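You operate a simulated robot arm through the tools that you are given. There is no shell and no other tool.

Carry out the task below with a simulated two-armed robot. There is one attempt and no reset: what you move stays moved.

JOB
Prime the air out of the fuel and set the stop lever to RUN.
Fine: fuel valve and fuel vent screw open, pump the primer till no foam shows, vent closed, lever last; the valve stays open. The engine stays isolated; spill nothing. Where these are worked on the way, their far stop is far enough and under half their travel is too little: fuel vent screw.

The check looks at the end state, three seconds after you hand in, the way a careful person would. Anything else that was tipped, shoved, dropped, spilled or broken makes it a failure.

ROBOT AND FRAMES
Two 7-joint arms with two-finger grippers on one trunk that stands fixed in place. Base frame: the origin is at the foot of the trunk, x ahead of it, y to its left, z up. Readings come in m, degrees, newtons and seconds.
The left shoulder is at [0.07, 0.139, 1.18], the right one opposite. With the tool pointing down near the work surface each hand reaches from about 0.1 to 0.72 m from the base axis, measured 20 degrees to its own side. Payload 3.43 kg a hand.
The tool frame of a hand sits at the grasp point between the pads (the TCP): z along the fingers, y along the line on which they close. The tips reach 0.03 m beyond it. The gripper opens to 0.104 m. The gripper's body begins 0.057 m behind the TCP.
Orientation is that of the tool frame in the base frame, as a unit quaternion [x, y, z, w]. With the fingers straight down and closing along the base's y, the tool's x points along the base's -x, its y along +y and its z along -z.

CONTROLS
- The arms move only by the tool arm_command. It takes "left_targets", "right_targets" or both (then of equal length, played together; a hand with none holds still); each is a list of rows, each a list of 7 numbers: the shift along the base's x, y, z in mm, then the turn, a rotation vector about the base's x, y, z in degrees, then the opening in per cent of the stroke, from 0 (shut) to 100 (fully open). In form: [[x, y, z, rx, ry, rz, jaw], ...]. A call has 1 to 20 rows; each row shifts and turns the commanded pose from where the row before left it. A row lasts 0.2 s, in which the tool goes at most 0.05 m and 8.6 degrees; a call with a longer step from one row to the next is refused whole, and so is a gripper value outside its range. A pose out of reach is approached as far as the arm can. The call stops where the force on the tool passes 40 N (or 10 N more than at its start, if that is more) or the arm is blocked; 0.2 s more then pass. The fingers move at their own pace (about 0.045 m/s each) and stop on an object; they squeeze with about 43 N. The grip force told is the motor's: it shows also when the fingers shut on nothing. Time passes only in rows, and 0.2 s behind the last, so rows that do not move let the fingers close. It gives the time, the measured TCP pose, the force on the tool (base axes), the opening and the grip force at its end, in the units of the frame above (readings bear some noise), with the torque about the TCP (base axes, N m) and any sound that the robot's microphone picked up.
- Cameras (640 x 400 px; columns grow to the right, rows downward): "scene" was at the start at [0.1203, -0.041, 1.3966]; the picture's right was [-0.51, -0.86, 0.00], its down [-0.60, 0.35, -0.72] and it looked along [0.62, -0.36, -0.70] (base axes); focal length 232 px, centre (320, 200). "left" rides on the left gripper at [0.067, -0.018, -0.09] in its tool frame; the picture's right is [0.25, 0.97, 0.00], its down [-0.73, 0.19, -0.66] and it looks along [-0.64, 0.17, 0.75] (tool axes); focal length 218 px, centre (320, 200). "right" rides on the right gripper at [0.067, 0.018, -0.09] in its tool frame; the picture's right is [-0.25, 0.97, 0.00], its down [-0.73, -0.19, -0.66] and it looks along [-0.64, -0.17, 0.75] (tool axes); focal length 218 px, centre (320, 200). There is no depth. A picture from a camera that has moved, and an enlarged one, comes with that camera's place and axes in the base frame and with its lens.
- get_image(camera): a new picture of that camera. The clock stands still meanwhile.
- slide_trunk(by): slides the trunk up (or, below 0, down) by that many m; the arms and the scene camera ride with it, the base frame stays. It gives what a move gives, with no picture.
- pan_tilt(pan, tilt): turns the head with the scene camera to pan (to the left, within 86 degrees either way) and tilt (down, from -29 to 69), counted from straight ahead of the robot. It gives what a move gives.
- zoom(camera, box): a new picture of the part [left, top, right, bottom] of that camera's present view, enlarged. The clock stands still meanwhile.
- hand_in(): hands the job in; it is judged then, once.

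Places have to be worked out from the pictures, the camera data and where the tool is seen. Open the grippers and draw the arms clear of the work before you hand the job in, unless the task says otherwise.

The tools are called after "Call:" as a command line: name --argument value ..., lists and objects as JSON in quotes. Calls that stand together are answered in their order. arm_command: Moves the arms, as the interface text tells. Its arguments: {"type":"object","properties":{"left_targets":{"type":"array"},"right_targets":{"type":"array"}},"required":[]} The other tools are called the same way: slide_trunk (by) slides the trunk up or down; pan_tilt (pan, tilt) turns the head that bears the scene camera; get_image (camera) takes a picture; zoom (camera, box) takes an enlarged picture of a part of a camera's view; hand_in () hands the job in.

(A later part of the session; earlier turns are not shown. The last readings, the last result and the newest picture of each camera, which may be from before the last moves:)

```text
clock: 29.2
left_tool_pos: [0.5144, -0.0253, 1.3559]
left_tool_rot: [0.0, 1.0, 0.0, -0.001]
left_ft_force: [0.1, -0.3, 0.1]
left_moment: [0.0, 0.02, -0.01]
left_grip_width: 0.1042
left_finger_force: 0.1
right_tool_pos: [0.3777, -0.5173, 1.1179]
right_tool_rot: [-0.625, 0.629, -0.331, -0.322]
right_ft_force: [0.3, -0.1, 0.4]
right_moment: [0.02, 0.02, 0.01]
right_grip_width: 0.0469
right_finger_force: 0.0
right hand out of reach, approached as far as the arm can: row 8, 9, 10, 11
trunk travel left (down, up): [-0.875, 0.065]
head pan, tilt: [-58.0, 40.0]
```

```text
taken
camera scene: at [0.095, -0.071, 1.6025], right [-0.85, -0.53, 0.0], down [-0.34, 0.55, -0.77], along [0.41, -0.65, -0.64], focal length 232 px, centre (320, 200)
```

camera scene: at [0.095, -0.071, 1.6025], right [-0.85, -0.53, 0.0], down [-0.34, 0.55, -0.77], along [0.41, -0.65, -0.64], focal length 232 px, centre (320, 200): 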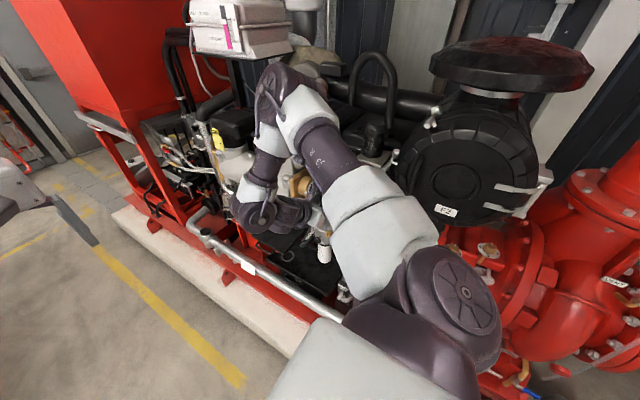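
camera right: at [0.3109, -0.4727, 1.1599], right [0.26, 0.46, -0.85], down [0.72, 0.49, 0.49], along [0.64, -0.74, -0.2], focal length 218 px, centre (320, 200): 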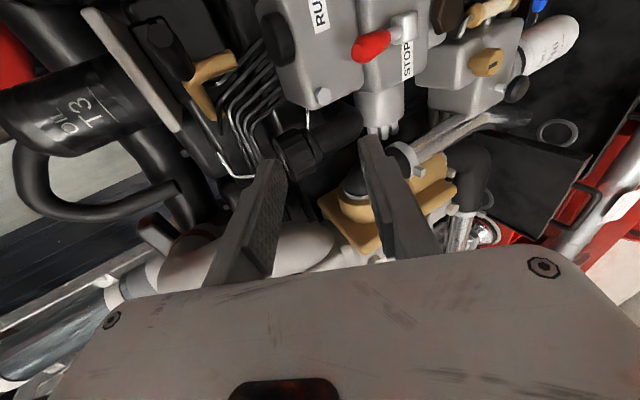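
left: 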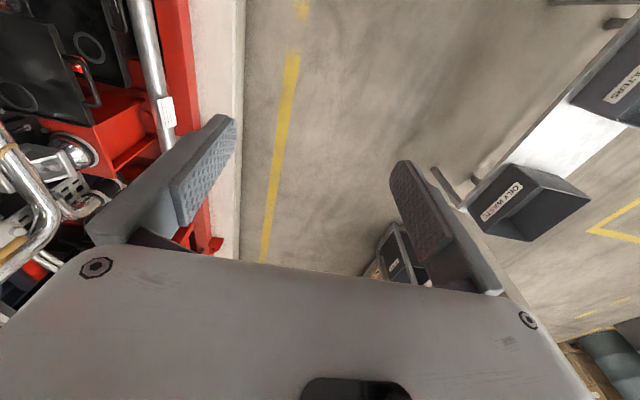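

The fit of reach failures says deep tilts work only when the wrist is level with or above the shoulder and further out. So the trunk should go lower, not higher. I bring the hand back to pointing down, away from the engine, then lower the trunk.

Call:
arm_command --right_targets '[[0, 14, 15, 8, 0, 0, 45], [0, 14, 15, 8, 0, 0, 45], [0, 14, 15, 8, 0, 0, 45], [0, 14, 15, 8, 0, 0, 45], [0, 14, 15, 8, 0, 0, 45], [0, 14, 15, 8, 0, 0, 45], [0, 14, 15, 7, 0, 0, 45]]'

Call:
slide_trunk --by -0.25

Call:
get_image --camera "scene"

```text
clock: 30.8
left_tool_pos: [0.5144, -0.0262, 1.3565]
left_tool_rot: [0.001, 1.0, -0.001, 0.001]
left_ft_force: [0.2, -0.8, 1.0]
left_moment: [0.02, -0.02, 0.01]
left_grip_width: 0.104
left_finger_force: 0.0
right_tool_pos: [0.3759, -0.4208, 1.2231]
right_tool_rot: [-0.703, 0.712, -0.003, 0.001]
right_ft_force: [-0.9, -0.4, -0.4]
right_moment: [-0.01, 0.02, 0.0]
right_grip_width: 0.047
right_finger_force: 0.2
trunk travel left (down, up): [-0.875, 0.065]
head pan, tilt: [-58.0, 40.0]
```

```text
clock: 33.4
left_tool_pos: [0.5151, -0.0259, 1.1055]
left_tool_rot: [0.001, 1.0, 0.0, 0.0]
left_ft_force: [0.5, -0.4, 0.4]
left_moment: [-0.01, 0.02, -0.06]
left_grip_width: 0.1041
left_finger_force: 0.2
right_tool_pos: [0.3769, -0.4191, 0.9738]
right_tool_rot: [-0.703, 0.711, -0.003, 0.0]
right_ft_force: [0.2, -0.4, -0.6]
right_moment: [0.0, -0.01, -0.01]
right_grip_width: 0.0468
right_finger_force: 0.1
trunk travel left (down, up): [-0.625, 0.315]
head pan, tilt: [-58.0, 40.0]
```

```text
taken
camera scene: at [0.0945, -0.0715, 1.3526], right [-0.85, -0.53, 0.0], down [-0.34, 0.55, -0.77], along [0.41, -0.65, -0.64], focal length 232 px, centre (320, 200)
```

scene: 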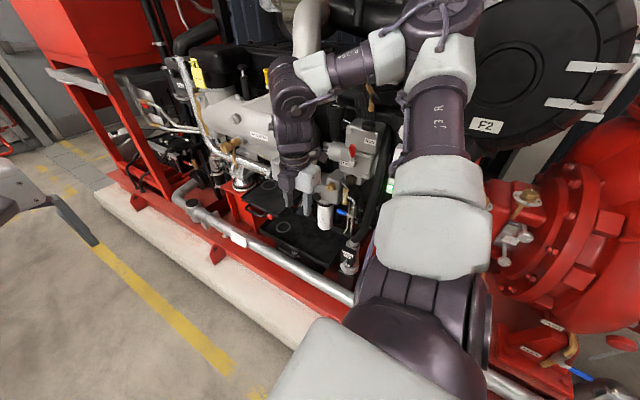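

The hand points down at (0.377, -0.419, 0.974), with the elbow out near (0.17, -0.5, 1.34), clear of the gauges. I lower the trunk another 0.2 m and then tilt in steps, watching for drift.

Call:
slide_trunk --by -0.2

Call:
arm_command --right_targets '[[0, 0, 20, -7, 0, 0, 45], [0, 0, 20, -7, 0, 0, 45], [0, 0, 20, -7, 0, 0, 45], [0, 0, 20, -7, 0, 0, 45], [0, 0, 20, -7, 0, 0, 45], [0, 0, 0, -7, 0, 0, 45]]'

Call:
get_image --camera "scene"

```text
clock: 35.5
left_tool_pos: [0.5151, -0.0258, 0.9058]
left_tool_rot: [0.001, 1.0, 0.0, 0.0]
left_ft_force: [-0.1, -0.3, 0.4]
left_moment: [0.02, 0.0, 0.0]
left_grip_width: 0.1038
left_finger_force: 0.0
right_tool_pos: [0.3775, -0.4191, 0.7732]
right_tool_rot: [-0.702, 0.712, -0.003, 0.001]
right_ft_force: [0.0, -0.5, -0.3]
right_moment: [-0.01, 0.01, -0.02]
right_grip_width: 0.047
right_finger_force: 0.0
trunk travel left (down, up): [-0.425, 0.515]
head pan, tilt: [-58.0, 40.0]
```

```text
clock: 36.9
left_tool_pos: [0.5159, -0.026, 0.9054]
left_tool_rot: [0.001, 1.0, 0.001, 0.0]
left_ft_force: [-0.7, -0.9, 0.0]
left_moment: [0.03, -0.03, -0.01]
left_grip_width: 0.1039
left_finger_force: 0.0
right_tool_pos: [0.3653, -0.4557, 0.8537]
right_tool_rot: [-0.658, 0.664, -0.256, -0.246]
right_ft_force: [-0.1, -0.2, -0.2]
right_moment: [0.01, 0.0, 0.01]
right_grip_width: 0.0468
right_finger_force: 0.1
right hand out of reach, approached as far as the arm can: row 6
trunk travel left (down, up): [-0.425, 0.515]
head pan, tilt: [-58.0, 40.0]
```

```text
taken
camera scene: at [0.0947, -0.0725, 1.1525], right [-0.85, -0.53, 0.0], down [-0.34, 0.55, -0.77], along [0.41, -0.65, -0.64], focal length 232 px, centre (320, 200)
```

scene: 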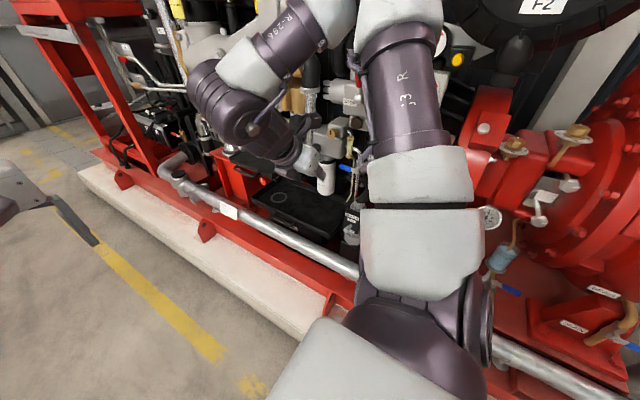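

It reaches about 42° here and the limit again favours being further out in -y. I continue tilting while moving outward over the fuel head's upper-right free space (x ≈ 0.44, z ≈ 0.93).

Call:
arm_command --right_targets '[[15, -18, 15, -6, 0, 0, 45], [15, -20, 15, -6, 0, 0, 45], [15, -20, 15, -6, 0, 0, 45], [15, -20, 15, -6, 0, 0, 45], [10, -20, 15, -6, 0, 0, 45]]'

Call:
get_image --camera "right"

```text
clock: 38.1
left_tool_pos: [0.5164, -0.0268, 0.9054]
left_tool_rot: [0.001, 1.0, 0.0, 0.0]
left_ft_force: [0.0, -0.3, 0.3]
left_moment: [0.04, 0.02, 0.03]
left_grip_width: 0.1041
left_finger_force: 0.1
right_tool_pos: [0.4159, -0.6424, 0.8991]
right_tool_rot: [-0.57, 0.573, -0.421, -0.412]
right_ft_force: [0.3, 0.7, 0.1]
right_moment: [0.0, -0.02, 0.02]
right_grip_width: 0.0468
right_finger_force: 0.0
right hand out of reach, approached as far as the arm can: row 1, 2, 3, 4, 5
trunk travel left (down, up): [-0.425, 0.515]
head pan, tilt: [-58.0, 40.0]
```

```text
taken
camera right: at [0.3983, -0.5768, 0.9905], right [-0.96, 0.07, -0.25], down [0.19, 0.85, -0.49], along [0.18, -0.52, -0.83], focal length 218 px, centre (320, 200)
```

right: 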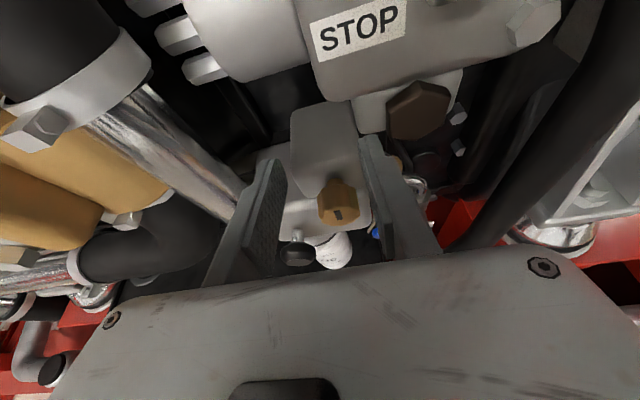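

The arm settled at (0.416, -0.642, 0.899) with 72° tilt, directly above and in front of the vent knob with no contact. I enlarge the view to judge the fingers against the knob.

Call:
zoom --camera "right" --box '[220, 80, 480, 280]'

Call:
get_image --camera "scene"

```text
2.00 times, centred on (350, 180) of right
camera zoom: at [0.3983, -0.5768, 0.9905], right [-0.96, 0.07, -0.25], down [0.19, 0.85, -0.49], along [0.18, -0.52, -0.83], focal length 436 px, centre (260, 240)
```

zoom: 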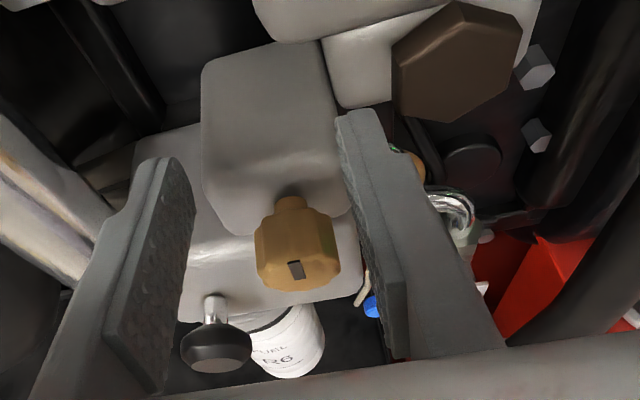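

```text
taken
camera scene: at [0.095, -0.0719, 1.1525], right [-0.85, -0.53, 0.0], down [-0.34, 0.55, -0.77], along [0.41, -0.65, -0.64], focal length 232 px, centre (320, 200)
```

scene: 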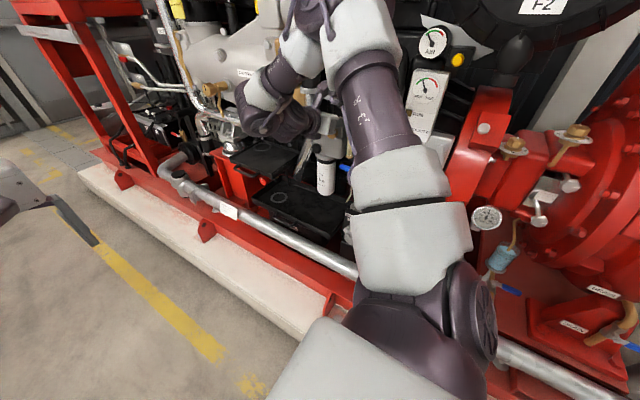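

The knob sits centred between the fingers: knob centre ≈ (0.415, -0.655, 0.857), diameter ≈ 31 mm, block face ≈ y -0.675. I back off 7 mm in y with a slightly smaller tilt and check for drift before lowering with the trunk.

Call:
arm_command --right_targets '[[0, 7, 0, 2, 0, 0, 45]]'

```text
clock: 38.5
left_tool_pos: [0.5146, -0.0261, 0.9062]
left_tool_rot: [0.001, 1.0, 0.0, -0.001]
left_ft_force: [-0.1, 0.2, 0.0]
left_moment: [-0.02, -0.01, -0.01]
left_grip_width: 0.1041
left_finger_force: 0.1
right_tool_pos: [0.4171, -0.6348, 0.8988]
right_tool_rot: [-0.575, 0.581, -0.41, -0.403]
right_ft_force: [-0.6, -0.3, -0.5]
right_moment: [-0.02, 0.01, 0.01]
right_grip_width: 0.0466
right_finger_force: 0.1
trunk travel left (down, up): [-0.425, 0.515]
head pan, tilt: [-58.0, 40.0]
```

That held exactly: (0.417, -0.635, 0.899), tilt 70°. I now lower the trunk 35 mm so the open fingers straddle the knob.

Call:
slide_trunk --by -0.035

Call:
get_image --camera "right"

```text
clock: 39.3
left_tool_pos: [0.5153, -0.0255, 0.8697]
left_tool_rot: [0.001, 1.0, -0.001, 0.001]
left_ft_force: [0.4, 0.4, 0.4]
left_moment: [0.0, 0.02, 0.0]
left_grip_width: 0.1041
left_finger_force: 0.0
right_tool_pos: [0.4165, -0.6337, 0.864]
right_tool_rot: [-0.576, 0.581, -0.41, -0.402]
right_ft_force: [-0.4, -0.4, 0.3]
right_moment: [0.0, -0.02, 0.01]
right_grip_width: 0.0467
right_finger_force: 0.0
trunk travel left (down, up): [-0.39, 0.55]
head pan, tilt: [-58.0, 40.0]
```

```text
taken
camera right: at [0.3977, -0.5721, 0.9581], right [-0.96, 0.09, -0.25], down [0.2, 0.87, -0.46], along [0.18, -0.49, -0.85], focal length 218 px, centre (320, 200)
```

right: 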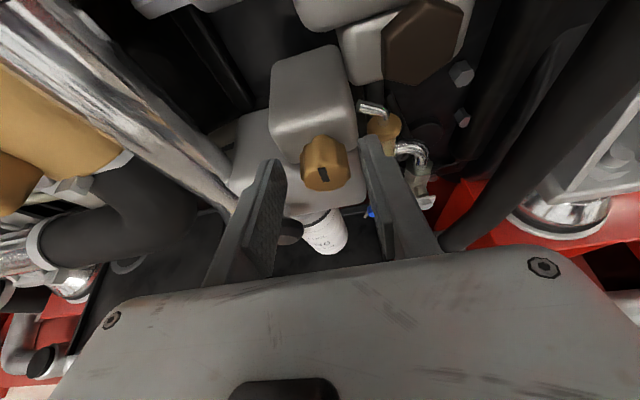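

Call:
zoom --camera "right" --box '[220, 80, 480, 280]'

```text
2.00 times, centred on (350, 180) of right
camera zoom: at [0.3977, -0.5721, 0.9581], right [-0.96, 0.09, -0.25], down [0.2, 0.87, -0.46], along [0.18, -0.49, -0.85], focal length 436 px, centre (260, 240)
```

zoom: 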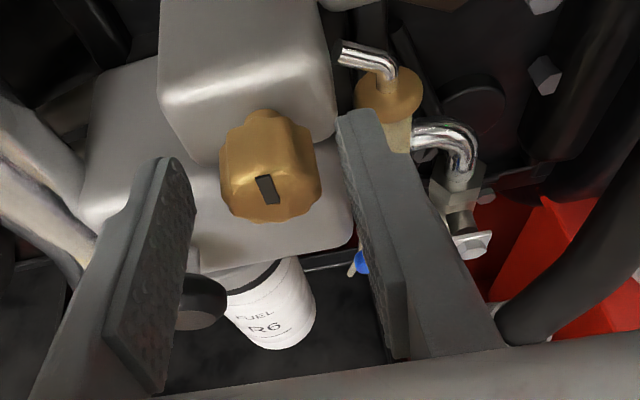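

The fingers straddle the brass knob, overlapping about 15 mm of its length, level with its centre. I close on it.

Call:
arm_command --right_targets '[[0, 0, 0, 0, 0, 0, 20], [0, 0, 0, 0, 0, 0, 15], [0, 0, 0, 0, 0, 0, 15]]'

Call:
zoom --camera "right" --box '[220, 80, 480, 280]'

```text
clock: 40.1
left_tool_pos: [0.5146, -0.0265, 0.8721]
left_tool_rot: [0.0, 1.0, 0.0, 0.001]
left_ft_force: [0.4, 0.4, -1.0]
left_moment: [0.01, 0.0, -0.01]
left_grip_width: 0.1041
left_finger_force: 0.1
right_tool_pos: [0.4132, -0.6357, 0.8634]
right_tool_rot: [-0.576, 0.582, -0.408, -0.403]
right_ft_force: [-17.9, -0.7, -5.7]
right_moment: [-0.77, 0.12, -0.2]
right_grip_width: 0.0276
right_finger_force: 43.0
trunk travel left (down, up): [-0.39, 0.55]
head pan, tilt: [-58.0, 40.0]
```

```text
2.00 times, centred on (350, 180) of right
camera zoom: at [0.3955, -0.5735, 0.9576], right [-0.96, 0.09, -0.25], down [0.2, 0.87, -0.46], along [0.17, -0.49, -0.85], focal length 436 px, centre (260, 240)
```

zoom: 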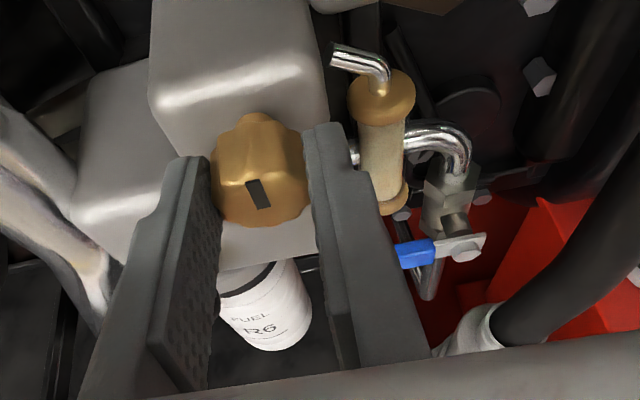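

Gripped at 27.6 mm, with an 18 N side pull showing the knob is about 4 mm to -x of the hand's centre. I re-centre, then turn counter-clockwise as seen from the front (+y rotation) by 24°.

Call:
arm_command --right_targets '[[-4, 0, 0, 0, 0, 0, 15], [1, 0, 0, 0, 8, 0, 15], [1, 0, 0, 0, 8, 0, 15], [1, 0, 0, 0, 8, 0, 15]]'

Call:
zoom --camera "right" --box '[220, 80, 480, 280]'

```text
clock: 40.8
left_tool_pos: [0.5137, -0.0231, 0.8714]
left_tool_rot: [0.0, 1.0, -0.003, 0.0]
left_ft_force: [1.3, -0.5, 0.2]
left_moment: [-0.02, 0.01, 0.03]
left_grip_width: 0.1037
left_finger_force: 0.0
right_tool_pos: [0.4158, -0.6365, 0.8621]
right_tool_rot: [0.615, -0.543, 0.36, 0.445]
right_ft_force: [-2.5, 34.1, 3.0]
right_moment: [-0.81, -0.03, -0.74]
right_grip_width: 0.0274
right_finger_force: 44.6
right hand out of reach, approached as far as the arm can: row 2, 3
trunk travel left (down, up): [-0.39, 0.55]
head pan, tilt: [-58.0, 40.0]
stopped in row 3 (right hand): the force on the tool passed its limit at 48 N (the readings are from after the stop); the commanded pose is now the measured one
```

```text
2.00 times, centred on (350, 180) of right
camera zoom: at [0.4118, -0.5748, 0.9599], right [-0.99, 0.08, -0.08], down [0.11, 0.87, -0.48], along [0.04, -0.49, -0.87], focal length 436 px, centre (260, 240)
```

zoom: 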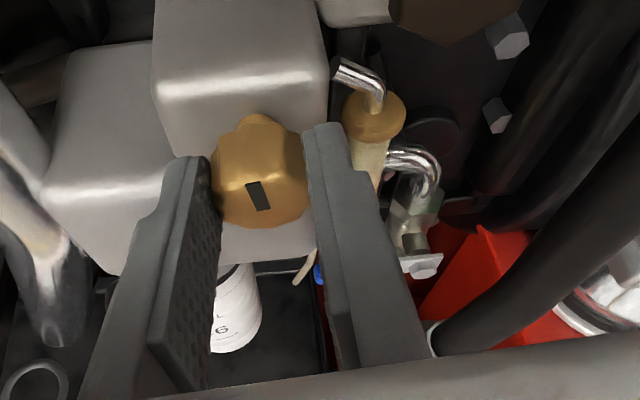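

The knob turned about 10° with the hand (the slot stays aligned with the fingers), but this sideways wrist pose is at its limit and pressed 34 N into the work. Pointing the hand radially (about +x −y, 35° off the knob axis) with fingers closing vertically should be far more natural. I release and lift straight out with the trunk.

Call:
arm_command --right_targets '[[0, 2, 0, 0, 0, 0, 45], [0, 2, 0, 2, 0, 0, 45], [0, 0, 0, 0, 0, 0, 45]]'

Call:
slide_trunk --by 0.06

Call:
get_image --camera "right"

```text
clock: 41.6
left_tool_pos: [0.5148, -0.0262, 0.872]
left_tool_rot: [0.001, 1.0, 0.0, 0.0]
left_ft_force: [-0.5, -0.5, 0.2]
left_moment: [-0.01, 0.02, -0.04]
left_grip_width: 0.104
left_finger_force: 0.1
right_tool_pos: [0.4136, -0.6395, 0.8603]
right_tool_rot: [0.622, -0.551, 0.347, 0.436]
right_ft_force: [-0.2, -0.1, -0.2]
right_moment: [0.01, -0.04, -0.01]
right_grip_width: 0.0466
right_finger_force: 0.0
trunk travel left (down, up): [-0.39, 0.55]
head pan, tilt: [-58.0, 40.0]
```

```text
clock: 42.6
left_tool_pos: [0.5151, -0.0271, 0.9305]
left_tool_rot: [0.001, 1.0, -0.001, -0.001]
left_ft_force: [-0.8, -0.4, -0.8]
left_moment: [-0.04, 0.02, 0.0]
left_grip_width: 0.1039
left_finger_force: 0.0
right_tool_pos: [0.4132, -0.6395, 0.9179]
right_tool_rot: [0.621, -0.551, 0.347, 0.436]
right_ft_force: [0.2, 1.0, -0.8]
right_moment: [-0.04, 0.01, -0.03]
right_grip_width: 0.0468
right_finger_force: 0.1
trunk travel left (down, up): [-0.45, 0.49]
head pan, tilt: [-58.0, 40.0]
```

```text
taken
camera right: at [0.4118, -0.5811, 1.0176], right [-0.99, 0.08, -0.08], down [0.11, 0.89, -0.45], along [0.03, -0.45, -0.89], focal length 218 px, centre (320, 200)
```

right: 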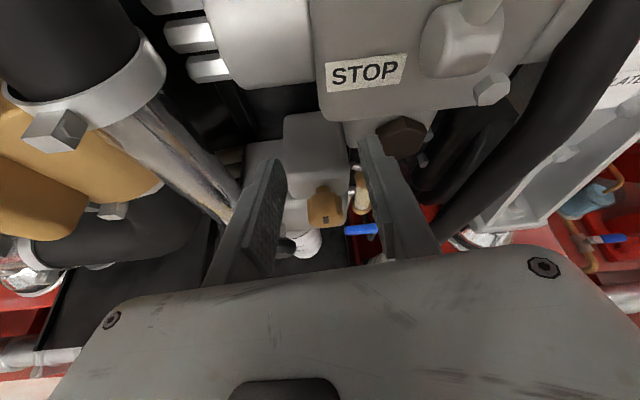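

The knob's slot has turned slightly, confirming it follows. The stop lever is close by, so I'll restore it to STOP now: back out in +y, align x with the lever (0.352), and reduce the tilt.

Call:
arm_command --right_targets '[[0, 15, 0, 3, 0, 0, 45], [-15, 15, 0, 3, -3.5, 0, 45], [-15, 13, 0, 3, -3.5, 0, 45], [-15, 12, 0, 3, -3, 0, 45], [-15, 0, 0, 2, 0, 0, 45]]'

Call:
slide_trunk --by 0.13

Call:
get_image --camera "right"

Call:
get_image --camera "scene"

```text
clock: 43.8
left_tool_pos: [0.5142, -0.0274, 0.9317]
left_tool_rot: [0.001, 1.0, 0.0, 0.0]
left_ft_force: [0.5, -0.1, -0.7]
left_moment: [0.04, -0.04, 0.02]
left_grip_width: 0.1042
left_finger_force: 0.1
right_tool_pos: [0.356, -0.5856, 0.9176]
right_tool_rot: [0.638, -0.624, 0.331, 0.306]
right_ft_force: [-0.7, -0.1, 0.0]
right_moment: [0.0, 0.02, 0.03]
right_grip_width: 0.0471
right_finger_force: 0.0
trunk travel left (down, up): [-0.45, 0.49]
head pan, tilt: [-58.0, 40.0]
```

```text
clock: 45.4
left_tool_pos: [0.5153, -0.0256, 1.0598]
left_tool_rot: [0.0, 1.0, 0.0, 0.0]
left_ft_force: [-0.2, 0.5, -0.9]
left_moment: [-0.01, 0.01, 0.01]
left_grip_width: 0.104
left_finger_force: 0.0
right_tool_pos: [0.3553, -0.5847, 1.0475]
right_tool_rot: [0.638, -0.624, 0.331, 0.307]
right_ft_force: [-0.3, -0.4, 0.4]
right_moment: [-0.01, -0.02, 0.01]
right_grip_width: 0.047
right_finger_force: 0.0
trunk travel left (down, up): [-0.58, 0.36]
head pan, tilt: [-58.0, 40.0]
```

```text
taken
camera right: at [0.3351, -0.5529, 1.155], right [-0.97, 0.12, -0.22], down [0.16, 0.97, -0.19], along [0.19, -0.23, -0.95], focal length 218 px, centre (320, 200)
```

right: 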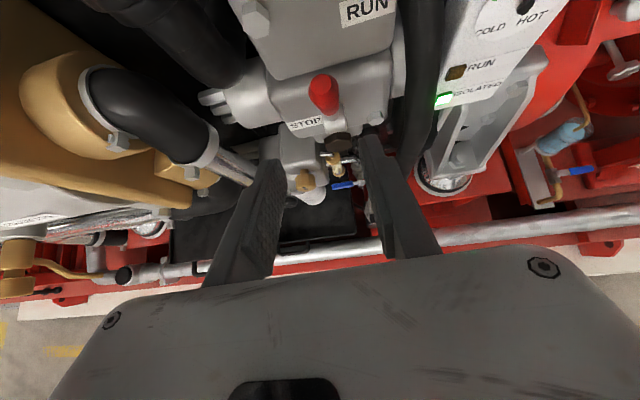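

```text
taken
camera scene: at [0.0948, -0.0716, 1.3075], right [-0.85, -0.53, 0.0], down [-0.34, 0.55, -0.77], along [0.41, -0.65, -0.64], focal length 232 px, centre (320, 200)
```

scene: 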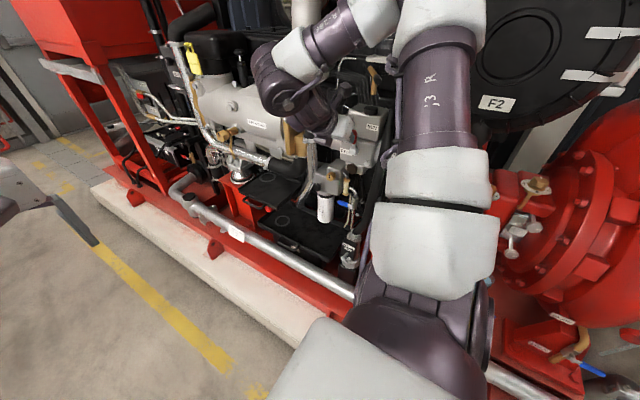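

No drift; the hand is at (0.355, -0.585, 1.048), tilt 54°, and the lever's tip appears near (0.349, -0.662, 1.025), centred between the fingers. I advance so the open fingers straddle the handle.

Call:
arm_command --right_targets '[[-2, -22, -10, 0, 0, 0, 45], [-2, -22, -10, 0, 0, 0, 45], [-1, -22, -9, 0, 0, 0, 45]]'

Call:
get_image --camera "right"

```text
clock: 46.2
left_tool_pos: [0.5157, -0.026, 1.0611]
left_tool_rot: [0.001, 1.0, 0.0, 0.001]
left_ft_force: [0.7, 0.9, 0.1]
left_moment: [0.01, 0.04, -0.01]
left_grip_width: 0.1041
left_finger_force: 0.1
right_tool_pos: [0.3502, -0.6511, 1.0183]
right_tool_rot: [0.638, -0.624, 0.332, 0.307]
right_ft_force: [-0.7, -0.3, 0.7]
right_moment: [0.0, -0.01, 0.03]
right_grip_width: 0.0469
right_finger_force: 0.1
trunk travel left (down, up): [-0.58, 0.36]
head pan, tilt: [-58.0, 40.0]
```

```text
taken
camera right: at [0.3291, -0.6182, 1.1259], right [-0.97, 0.12, -0.22], down [0.16, 0.97, -0.19], along [0.19, -0.22, -0.95], focal length 218 px, centre (320, 200)
```

right: 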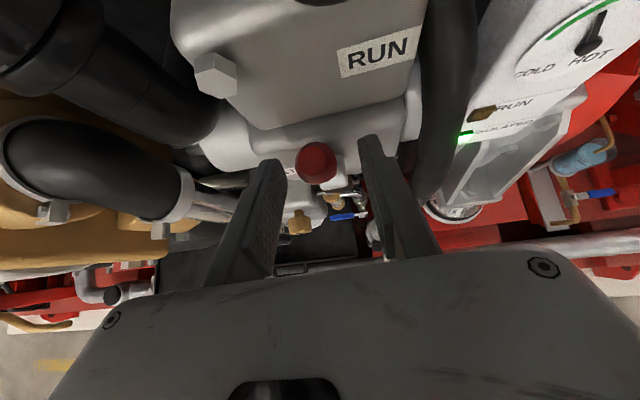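

The red handle lies between the fingertips, roughly 14 mm ahead of the grasp point. I close on it.

Call:
arm_command --right_targets '[[0, 0, 0, 0, 0, 0, 20], [0, 0, 0, 0, 0, 0, 10], [0, 0, 0, 0, 0, 0, 10], [0, 0, 0, 0, 0, 0, 10]]'

Call:
get_image --camera "right"

```text
clock: 47.2
left_tool_pos: [0.5158, -0.0266, 1.061]
left_tool_rot: [0.001, 1.0, 0.0, 0.0]
left_ft_force: [0.6, 0.3, -0.5]
left_moment: [-0.03, 0.01, 0.0]
left_grip_width: 0.1039
left_finger_force: 0.1
right_tool_pos: [0.3503, -0.6499, 1.0185]
right_tool_rot: [0.638, -0.623, 0.331, 0.308]
right_ft_force: [-1.2, -0.6, -0.1]
right_moment: [-0.03, 0.98, -0.26]
right_grip_width: 0.0277
right_finger_force: 45.1
trunk travel left (down, up): [-0.58, 0.36]
head pan, tilt: [-58.0, 40.0]
```

```text
taken
camera right: at [0.3287, -0.6173, 1.1264], right [-0.97, 0.12, -0.22], down [0.16, 0.97, -0.2], along [0.19, -0.23, -0.95], focal length 218 px, centre (320, 200)
```

right: 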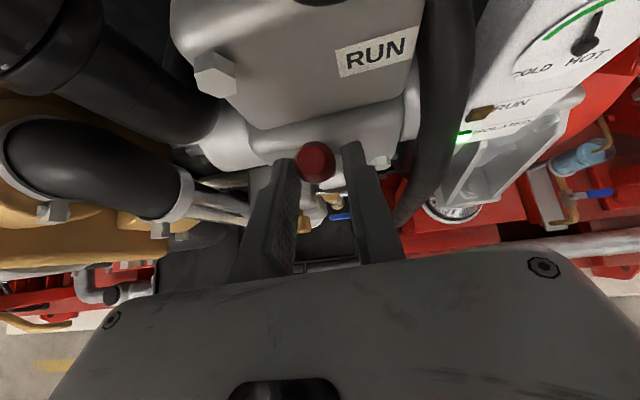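

The handle is held. I draw it down along its arc toward +y, letting it pivot between the pads, 60° in four steps.

Call:
arm_command --right_targets '[[0, 10.5, -7.7, 0, 0, 0, 10], [0, 8.2, -10.2, 0, 0, 0, 10], [0, 5.2, -12, 0, 0, 0, 10], [0, 2, -12.5, 0, 0, 0, 10]]'

Call:
get_image --camera "right"

```text
clock: 48.2
left_tool_pos: [0.5158, -0.0265, 1.0607]
left_tool_rot: [0.001, 1.0, -0.001, -0.001]
left_ft_force: [-0.3, -0.5, -0.3]
left_moment: [0.04, -0.03, 0.0]
left_grip_width: 0.1042
left_finger_force: 0.1
right_tool_pos: [0.3532, -0.6253, 0.9737]
right_tool_rot: [0.638, -0.625, 0.33, 0.306]
right_ft_force: [-0.8, -0.2, -0.1]
right_moment: [-0.03, 0.03, 0.04]
right_grip_width: 0.0104
right_finger_force: 0.0
trunk travel left (down, up): [-0.58, 0.36]
head pan, tilt: [-58.0, 40.0]
```

```text
taken
camera right: at [0.3315, -0.593, 1.0816], right [-0.97, 0.12, -0.22], down [0.16, 0.97, -0.19], along [0.19, -0.22, -0.96], focal length 218 px, centre (320, 200)
```

right: 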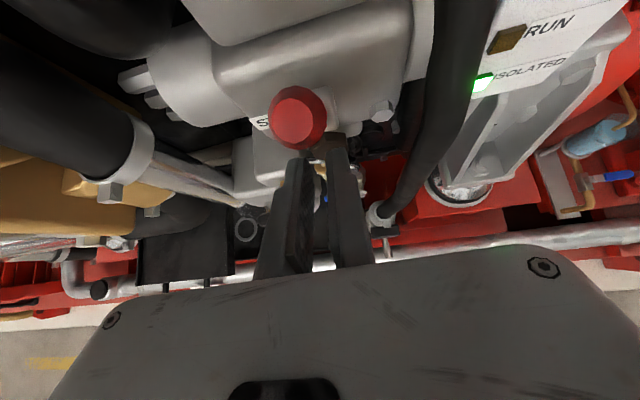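

The pads slipped off the tapered handle; it has come down from about 66° to about 47°. I'll push it down the rest of the way with the closed fingers' underside from above: retreat, rise, and move over its tip.

Call:
arm_command --right_targets '[[0, 20, 0, 0, 0, 0, 0], [0, 25, 5, 0, 0, 0, 0], [-3, 0, 40, 0, 0, 0, 0], [-1, 0, 38, 0, 0, 0, 0], [0, -32, 0, 0, 0, 0, 0], [0, -33, 0, 0, 0, 0, 0]]'

Call:
get_image --camera "right"

```text
clock: 49.6
left_tool_pos: [0.5134, -0.0273, 1.0602]
left_tool_rot: [0.001, 1.0, 0.001, 0.0]
left_ft_force: [-0.4, -0.4, -0.2]
left_moment: [-0.04, -0.03, 0.01]
left_grip_width: 0.1039
left_finger_force: 0.1
right_tool_pos: [0.3453, -0.6485, 1.0604]
right_tool_rot: [0.638, -0.624, 0.331, 0.307]
right_ft_force: [-0.9, 0.3, -0.5]
right_moment: [0.01, 0.02, 0.0]
right_grip_width: 0.0003
right_finger_force: 35.0
trunk travel left (down, up): [-0.58, 0.36]
head pan, tilt: [-58.0, 40.0]
```

```text
taken
camera right: at [0.3248, -0.6151, 1.1661], right [-0.97, 0.12, -0.22], down [0.16, 0.97, -0.19], along [0.19, -0.22, -0.96], focal length 218 px, centre (320, 200)
```

right: 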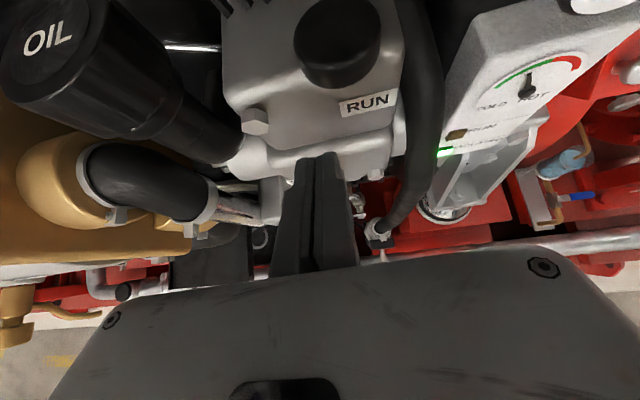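

The lever tip is hidden right under the closed fingers, as intended. I press down and outward along its arc.

Call:
arm_command --right_targets '[[3, 4, -18, 0, 0, 0, 0], [2, 7, -13, 0, 0, 0, 0], [0, 6, -13, 0, 0, 0, 0], [0, 2, -10, 0, 0, 0, 0]]'

Call:
get_image --camera "right"

Call:
zoom --camera "scene" --box '[280, 80, 440, 240]'

```text
clock: 50.6
left_tool_pos: [0.5142, -0.0249, 1.0606]
left_tool_rot: [0.001, 1.0, 0.0, 0.0]
left_ft_force: [-0.3, 0.1, -0.2]
left_moment: [-0.05, 0.02, 0.0]
left_grip_width: 0.1038
left_finger_force: 0.0
right_tool_pos: [0.3503, -0.6272, 1.0064]
right_tool_rot: [0.637, -0.624, 0.333, 0.307]
right_ft_force: [2.5, -3.9, 9.4]
right_moment: [-0.18, -0.04, -0.08]
right_grip_width: 0.0
right_finger_force: 34.7
trunk travel left (down, up): [-0.58, 0.36]
head pan, tilt: [-58.0, 40.0]
```

```text
taken
camera right: at [0.3305, -0.5941, 1.1144], right [-0.97, 0.12, -0.23], down [0.16, 0.97, -0.2], along [0.2, -0.23, -0.95], focal length 218 px, centre (320, 200)
```

right: 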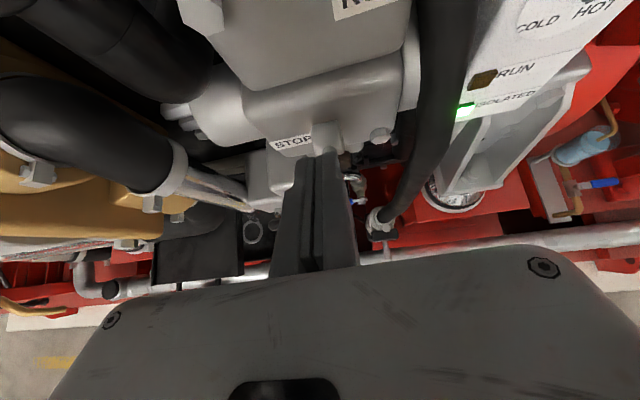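

```text
2.50 times, centred on (360, 160) of scene
camera zoom: at [0.094, -0.071, 1.3078], right [-0.85, -0.53, 0.0], down [-0.34, 0.55, -0.77], along [0.41, -0.65, -0.64], focal length 580 px, centre (220, 300)
```

zoom: 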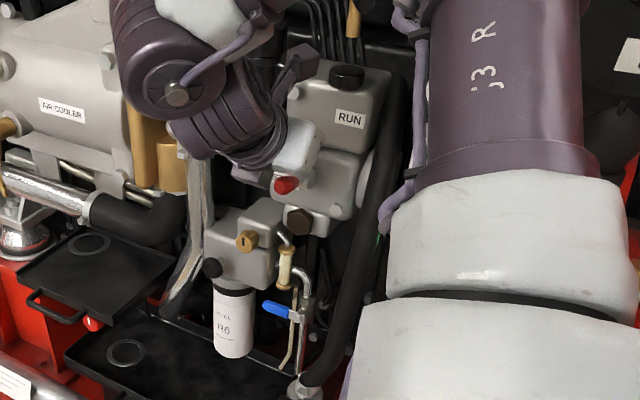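

The scene view puts the red tip back at about (0.353, -0.631, 0.971), matching its original place. I press 4 mm more to be sure it is at the STOP end, then withdraw upward and outward.

Call:
arm_command --right_targets '[[0, 0, -4, 0, 0, 0, 0]]'

Call:
arm_command --right_targets '[[0, 4, 15, 0, 0, 0, 0], [0, 20, 20, 0, 0, 0, 0], [0, 30, 0, 0, 0, 0, 0]]'

Call:
get_image --camera "right"

Call:
zoom --camera "scene" --box '[280, 80, 440, 240]'

```text
clock: 51.0
left_tool_pos: [0.5147, -0.0255, 1.061]
left_tool_rot: [0.001, 1.0, -0.001, 0.0]
left_ft_force: [-0.6, -0.4, 0.0]
left_moment: [0.03, 0.02, -0.02]
left_grip_width: 0.1039
left_finger_force: 0.0
right_tool_pos: [0.3511, -0.626, 1.007]
right_tool_rot: [0.635, -0.624, 0.336, 0.309]
right_ft_force: [4.9, -12.9, 30.1]
right_moment: [-0.59, 0.04, -0.21]
right_grip_width: 0.006
right_finger_force: 34.6
trunk travel left (down, up): [-0.58, 0.36]
head pan, tilt: [-58.0, 40.0]
```

```text
clock: 51.8
left_tool_pos: [0.5159, -0.0248, 1.0593]
left_tool_rot: [0.001, 1.0, -0.001, -0.001]
left_ft_force: [0.6, -0.4, 0.2]
left_moment: [-0.04, -0.03, -0.01]
left_grip_width: 0.1041
left_finger_force: 0.0
right_tool_pos: [0.3514, -0.5715, 1.036]
right_tool_rot: [0.638, -0.625, 0.33, 0.307]
right_ft_force: [-0.3, 0.1, 0.1]
right_moment: [0.02, 0.0, 0.0]
right_grip_width: 0.0001
right_finger_force: 34.5
trunk travel left (down, up): [-0.58, 0.36]
head pan, tilt: [-58.0, 40.0]
```

```text
taken
camera right: at [0.3309, -0.5395, 1.1438], right [-0.97, 0.12, -0.22], down [0.16, 0.97, -0.19], along [0.19, -0.22, -0.96], focal length 218 px, centre (320, 200)
```

right: 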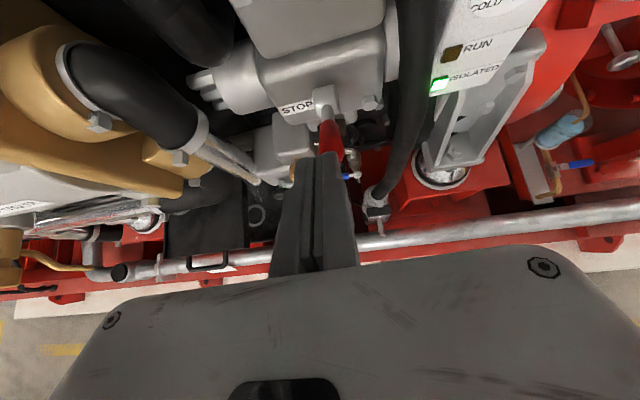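

```text
2.50 times, centred on (360, 160) of scene
camera zoom: at [0.0954, -0.0705, 1.3074], right [-0.85, -0.53, 0.0], down [-0.34, 0.54, -0.77], along [0.41, -0.65, -0.64], focal length 580 px, centre (220, 300)
```

zoom: 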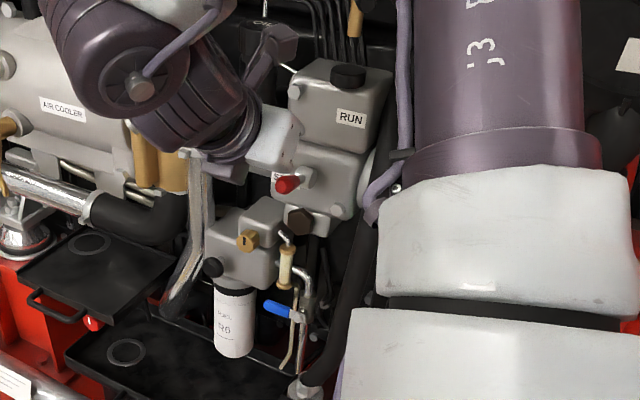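

The lever is at STOP again against its end. Next the fuel valve: I lower the trunk 0.2 m to look at the blue handle from close by.

Call:
slide_trunk --by -0.2

Call:
get_image --camera "right"

Call:
zoom --camera "right" --box '[240, 40, 440, 190]'

Call:
zoom --camera "scene" --box '[280, 80, 400, 240]'

```text
clock: 54.0
left_tool_pos: [0.5156, -0.0258, 0.8614]
left_tool_rot: [0.001, 1.0, 0.001, 0.0]
left_ft_force: [0.0, 0.4, -0.1]
left_moment: [0.01, -0.03, 0.01]
left_grip_width: 0.1043
left_finger_force: 0.0
right_tool_pos: [0.3512, -0.572, 0.8369]
right_tool_rot: [0.637, -0.624, 0.331, 0.307]
right_ft_force: [-0.5, -0.1, 1.1]
right_moment: [0.03, 0.03, 0.02]
right_grip_width: 0.0
right_finger_force: 35.0
trunk travel left (down, up): [-0.38, 0.56]
head pan, tilt: [-58.0, 40.0]
```

```text
taken
camera right: at [0.3301, -0.5405, 0.9442], right [-0.97, 0.12, -0.22], down [0.16, 0.97, -0.19], along [0.19, -0.23, -0.95], focal length 218 px, centre (320, 200)
```

right: 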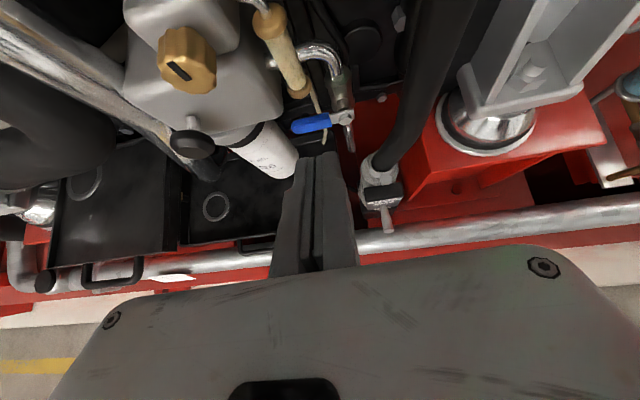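

```text
2.67 times, centred on (340, 115) of right
camera zoom: at [0.3301, -0.5405, 0.9442], right [-0.97, 0.12, -0.22], down [0.16, 0.97, -0.19], along [0.19, -0.23, -0.95], focal length 582 px, centre (267, 427)
```

zoom: 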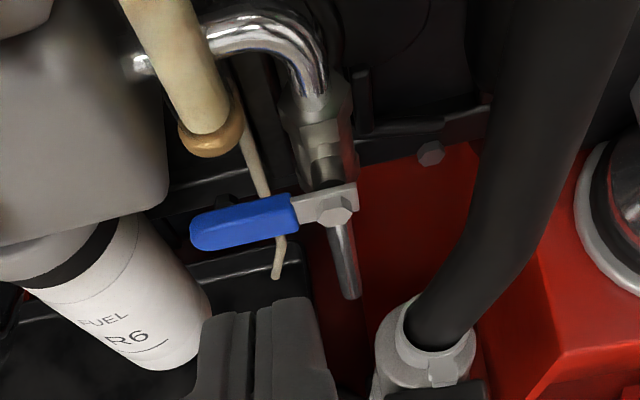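

```text
2.50 times, centred on (340, 160) of scene
camera zoom: at [0.0944, -0.0714, 1.1076], right [-0.85, -0.53, 0.0], down [-0.34, 0.55, -0.77], along [0.41, -0.65, -0.64], focal length 580 px, centre (270, 300)
```

zoom: 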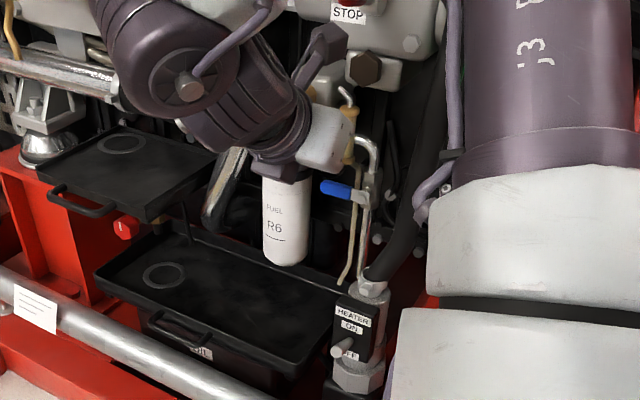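

The blue handle runs from its pivot at (0.331, -0.668, 0.743) to its tip at (0.389, -0.676, 0.740). For pushing it and for the vent, I swing the hand about the y axis by -90°, so it points horizontally along (+0.59, -0.8, 0) with fingers closing vertically, in free air at y ≈ -0.56.

Call:
arm_command --right_targets '[[0, 4, 0, 0, -8.2, 0, 0], [0, 4, 0, 0, -8.2, 0, 0], [0, 4, 0, 0, -8.2, 0, 0], [0, 0, 0, 0, -8.2, 0, 0], [0, 0, 0, 0, -8.2, 0, 0], [0, 0, 0, 0, -8.2, 0, 0]]'

Call:
get_image --camera "right"

Call:
get_image --camera "scene"

```text
clock: 55.4
left_tool_pos: [0.5141, -0.0262, 0.8599]
left_tool_rot: [0.0, 1.0, 0.0, 0.0]
left_ft_force: [0.4, 0.6, 0.5]
left_moment: [-0.01, 0.0, -0.01]
left_grip_width: 0.1038
left_finger_force: 0.1
right_tool_pos: [0.3576, -0.5672, 0.8375]
right_tool_rot: [-0.442, 0.696, -0.566, -0.018]
right_ft_force: [0.1, 0.4, -0.4]
right_moment: [0.03, 0.01, 0.0]
right_grip_width: 0.0
right_finger_force: 35.1
right hand out of reach, approached as far as the arm can: row 6
trunk travel left (down, up): [-0.38, 0.56]
head pan, tilt: [-58.0, 40.0]
```

```text
taken
camera right: at [0.2636, -0.5356, 0.8916], right [-0.46, 0.12, -0.88], down [0.25, 0.97, 0.0], along [0.85, -0.22, -0.48], focal length 218 px, centre (320, 200)
```

right: 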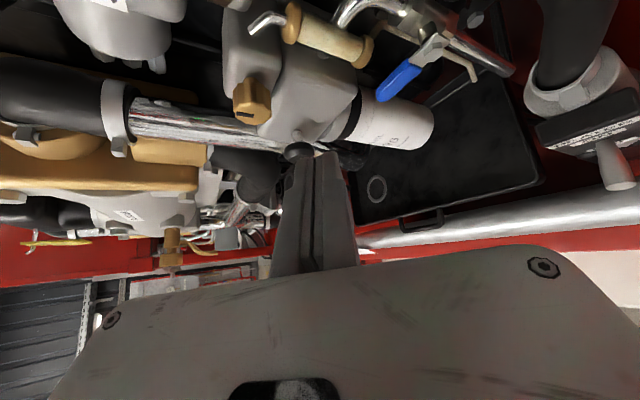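

```text
taken
camera scene: at [0.0949, -0.0718, 1.1075], right [-0.85, -0.53, 0.0], down [-0.34, 0.55, -0.77], along [0.41, -0.65, -0.64], focal length 232 px, centre (320, 200)
```

scene: 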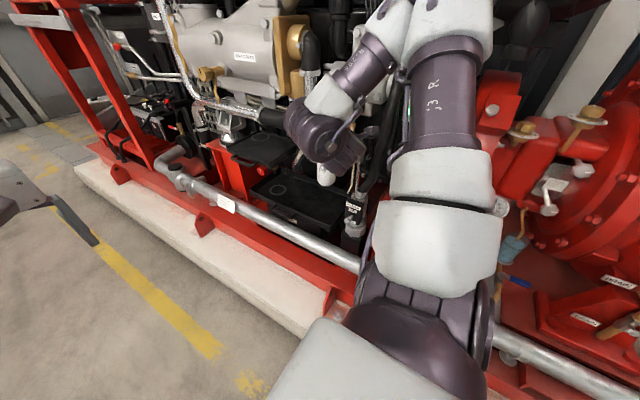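

The swing got to -49° before the wrist came too close to the shoulder. Raising the trunk gives more distance, so I raise it 0.15 m, bring the hand back down, and finish the swing.

Call:
slide_trunk --by 0.15

Call:
arm_command --right_targets '[[6, -3, -35, 0, -4, 0, 0], [6, -3, -35, 0, -8, 0, 0], [6, -3, -35, 0, -8, 0, 0], [6, -3, -20, 0, -8, 0, 0], [0, 0, 0, 0, -8, 0, 0], [0, 0, 0, 0, -5, 0, 0]]'

Call:
get_image --camera "right"

Call:
get_image --camera "scene"

```text
clock: 57.1
left_tool_pos: [0.5146, -0.026, 1.0116]
left_tool_rot: [0.001, 1.0, 0.0, 0.0]
left_ft_force: [-0.1, -0.8, 0.0]
left_moment: [0.0, -0.02, -0.01]
left_grip_width: 0.1042
left_finger_force: 0.0
right_tool_pos: [0.3578, -0.568, 0.9862]
right_tool_rot: [-0.442, 0.695, -0.566, -0.021]
right_ft_force: [-0.1, 1.0, 0.1]
right_moment: [0.0, 0.01, 0.01]
right_grip_width: 0.0
right_finger_force: 34.6
trunk travel left (down, up): [-0.53, 0.41]
head pan, tilt: [-58.0, 40.0]
```

```text
clock: 58.5
left_tool_pos: [0.5146, -0.0271, 1.0122]
left_tool_rot: [0.001, 1.0, 0.001, 0.0]
left_ft_force: [-0.5, -0.3, -0.4]
left_moment: [0.02, 0.01, -0.02]
left_grip_width: 0.1041
left_finger_force: 0.0
right_tool_pos: [0.3843, -0.5908, 0.8811]
right_tool_rot: [0.213, -0.659, 0.685, -0.226]
right_ft_force: [-0.1, -0.6, -0.9]
right_moment: [-0.01, -0.01, 0.02]
right_grip_width: 0.0001
right_finger_force: 35.0
right hand out of reach, approached as far as the arm can: row 2, 3
trunk travel left (down, up): [-0.53, 0.41]
head pan, tilt: [-58.0, 40.0]
```

```text
taken
camera right: at [0.2775, -0.5584, 0.859], right [0.23, 0.12, -0.97], down [0.2, 0.97, 0.17], along [0.95, -0.23, 0.2], focal length 218 px, centre (320, 200)
```

right: 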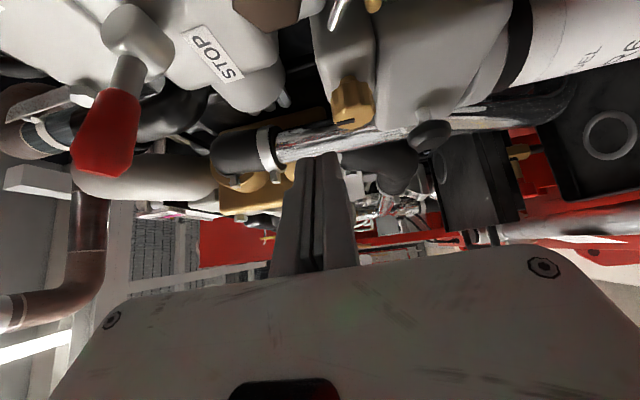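

```text
taken
camera scene: at [0.0931, -0.0725, 1.2576], right [-0.85, -0.53, 0.0], down [-0.34, 0.55, -0.77], along [0.41, -0.65, -0.64], focal length 232 px, centre (320, 200)
```

scene: 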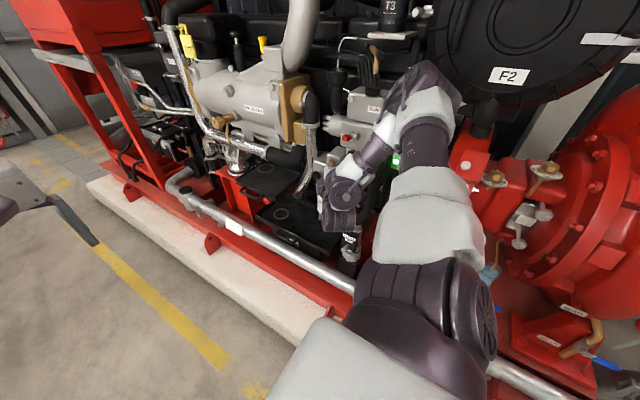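

The hand now points along (0.59, -0.81, 0.04), fingers closing vertically, at (0.384, -0.591, 0.881), and the vent knob reads (0.413, -0.654, 0.858). I open the jaws and align with the knob at a 5 cm standoff.

Call:
arm_command --right_targets '[[-7, -5, -12, 0, 0, 0, 52], [-6, -4, -12, 0, 0, 0, 52], [0, 0, 0, 0, 0, 0, 52], [0, 0, 0, 0, 0, 0, 52]]'

Call:
get_image --camera "right"

```text
clock: 59.5
left_tool_pos: [0.5149, -0.0265, 1.0096]
left_tool_rot: [0.001, 1.0, 0.001, 0.0]
left_ft_force: [-0.2, 0.5, -0.9]
left_moment: [-0.01, -0.03, -0.01]
left_grip_width: 0.1037
left_finger_force: 0.1
right_tool_pos: [0.3713, -0.5992, 0.8533]
right_tool_rot: [0.216, -0.658, 0.685, -0.225]
right_ft_force: [-0.5, 0.3, 0.3]
right_moment: [0.0, -0.01, 0.01]
right_grip_width: 0.0539
right_finger_force: 0.0
trunk travel left (down, up): [-0.53, 0.41]
head pan, tilt: [-58.0, 40.0]
```

```text
taken
camera right: at [0.2656, -0.5668, 0.8341], right [0.23, 0.12, -0.97], down [0.19, 0.97, 0.17], along [0.95, -0.23, 0.2], focal length 218 px, centre (320, 200)
```

right: 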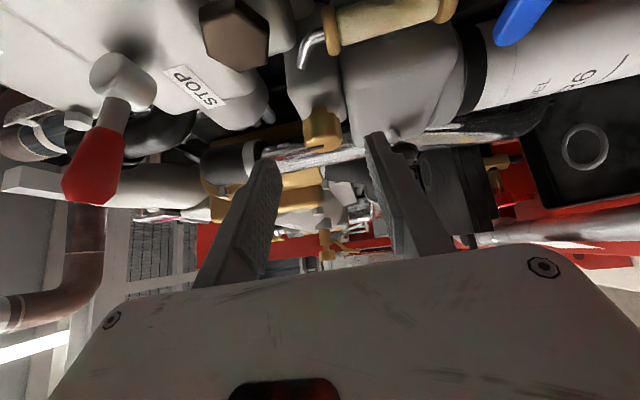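

The knob centre reads z ≈ 0.857, straight along the finger axis. I advance 5 cm along the tool axis so the fingers pass above and below it.

Call:
arm_command --right_targets '[[15, -20, 0, 0, 0, 0, 52], [15, -20, 0, 0, 0, 0, 52]]'

Call:
get_image --camera "right"

```text
clock: 60.1
left_tool_pos: [0.5159, -0.0258, 1.0104]
left_tool_rot: [0.001, 1.0, 0.0, 0.0]
left_ft_force: [0.4, 0.2, 0.2]
left_moment: [-0.01, -0.02, 0.0]
left_grip_width: 0.1041
left_finger_force: 0.1
right_tool_pos: [0.4041, -0.6378, 0.8546]
right_tool_rot: [0.216, -0.659, 0.685, -0.224]
right_ft_force: [-1.4, 5.5, -1.8]
right_moment: [0.21, 0.11, -0.03]
right_grip_width: 0.0534
right_finger_force: 0.0
trunk travel left (down, up): [-0.53, 0.41]
head pan, tilt: [-58.0, 40.0]
```

```text
taken
camera right: at [0.2971, -0.6056, 0.8335], right [0.23, 0.12, -0.97], down [0.19, 0.97, 0.17], along [0.95, -0.23, 0.2], focal length 218 px, centre (320, 200)
```

right: 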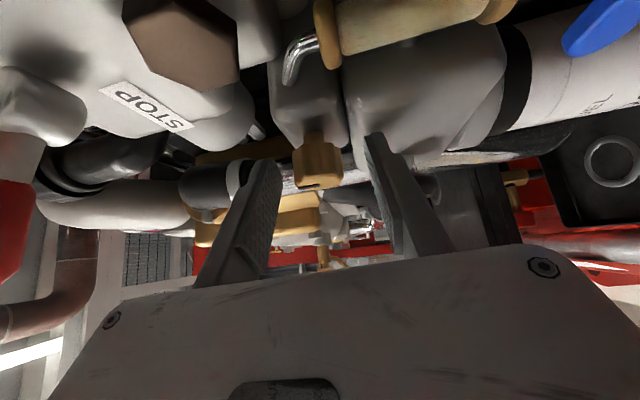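

A 5 N touch shows the lower fingertip just reaching the filter head. I back off 3 mm and close on the knob.

Call:
arm_command --right_targets '[[-2, 3, 2, 0, 0, 0, 52], [0, 0, 0, 0, 0, 0, 20], [0, 0, 0, 0, 0, 0, 15], [0, 0, 0, 0, 0, 0, 15]]'

Call:
get_image --camera "right"

```text
clock: 61.1
left_tool_pos: [0.5153, -0.0254, 1.0109]
left_tool_rot: [0.001, 1.0, 0.0, 0.0]
left_ft_force: [-0.6, 0.4, -0.5]
left_moment: [0.02, 0.01, -0.01]
left_grip_width: 0.1041
left_finger_force: 0.0
right_tool_pos: [0.402, -0.6363, 0.8542]
right_tool_rot: [0.215, -0.66, 0.684, -0.226]
right_ft_force: [-0.7, 1.0, -3.7]
right_moment: [0.61, 0.04, 0.07]
right_grip_width: 0.028
right_finger_force: 38.6
trunk travel left (down, up): [-0.53, 0.41]
head pan, tilt: [-58.0, 40.0]
```

```text
taken
camera right: at [0.2948, -0.6041, 0.8349], right [0.23, 0.12, -0.97], down [0.2, 0.97, 0.17], along [0.95, -0.23, 0.2], focal length 218 px, centre (320, 200)
```

right: 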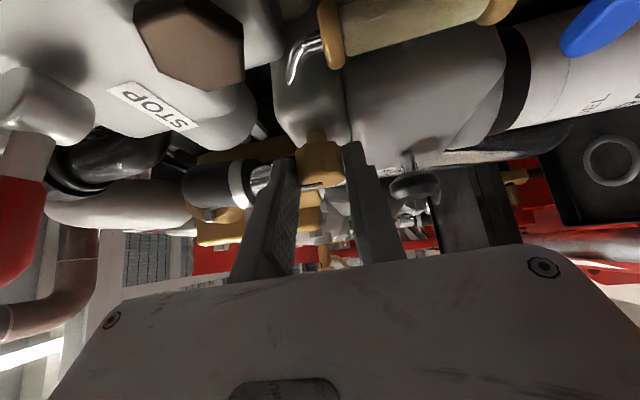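

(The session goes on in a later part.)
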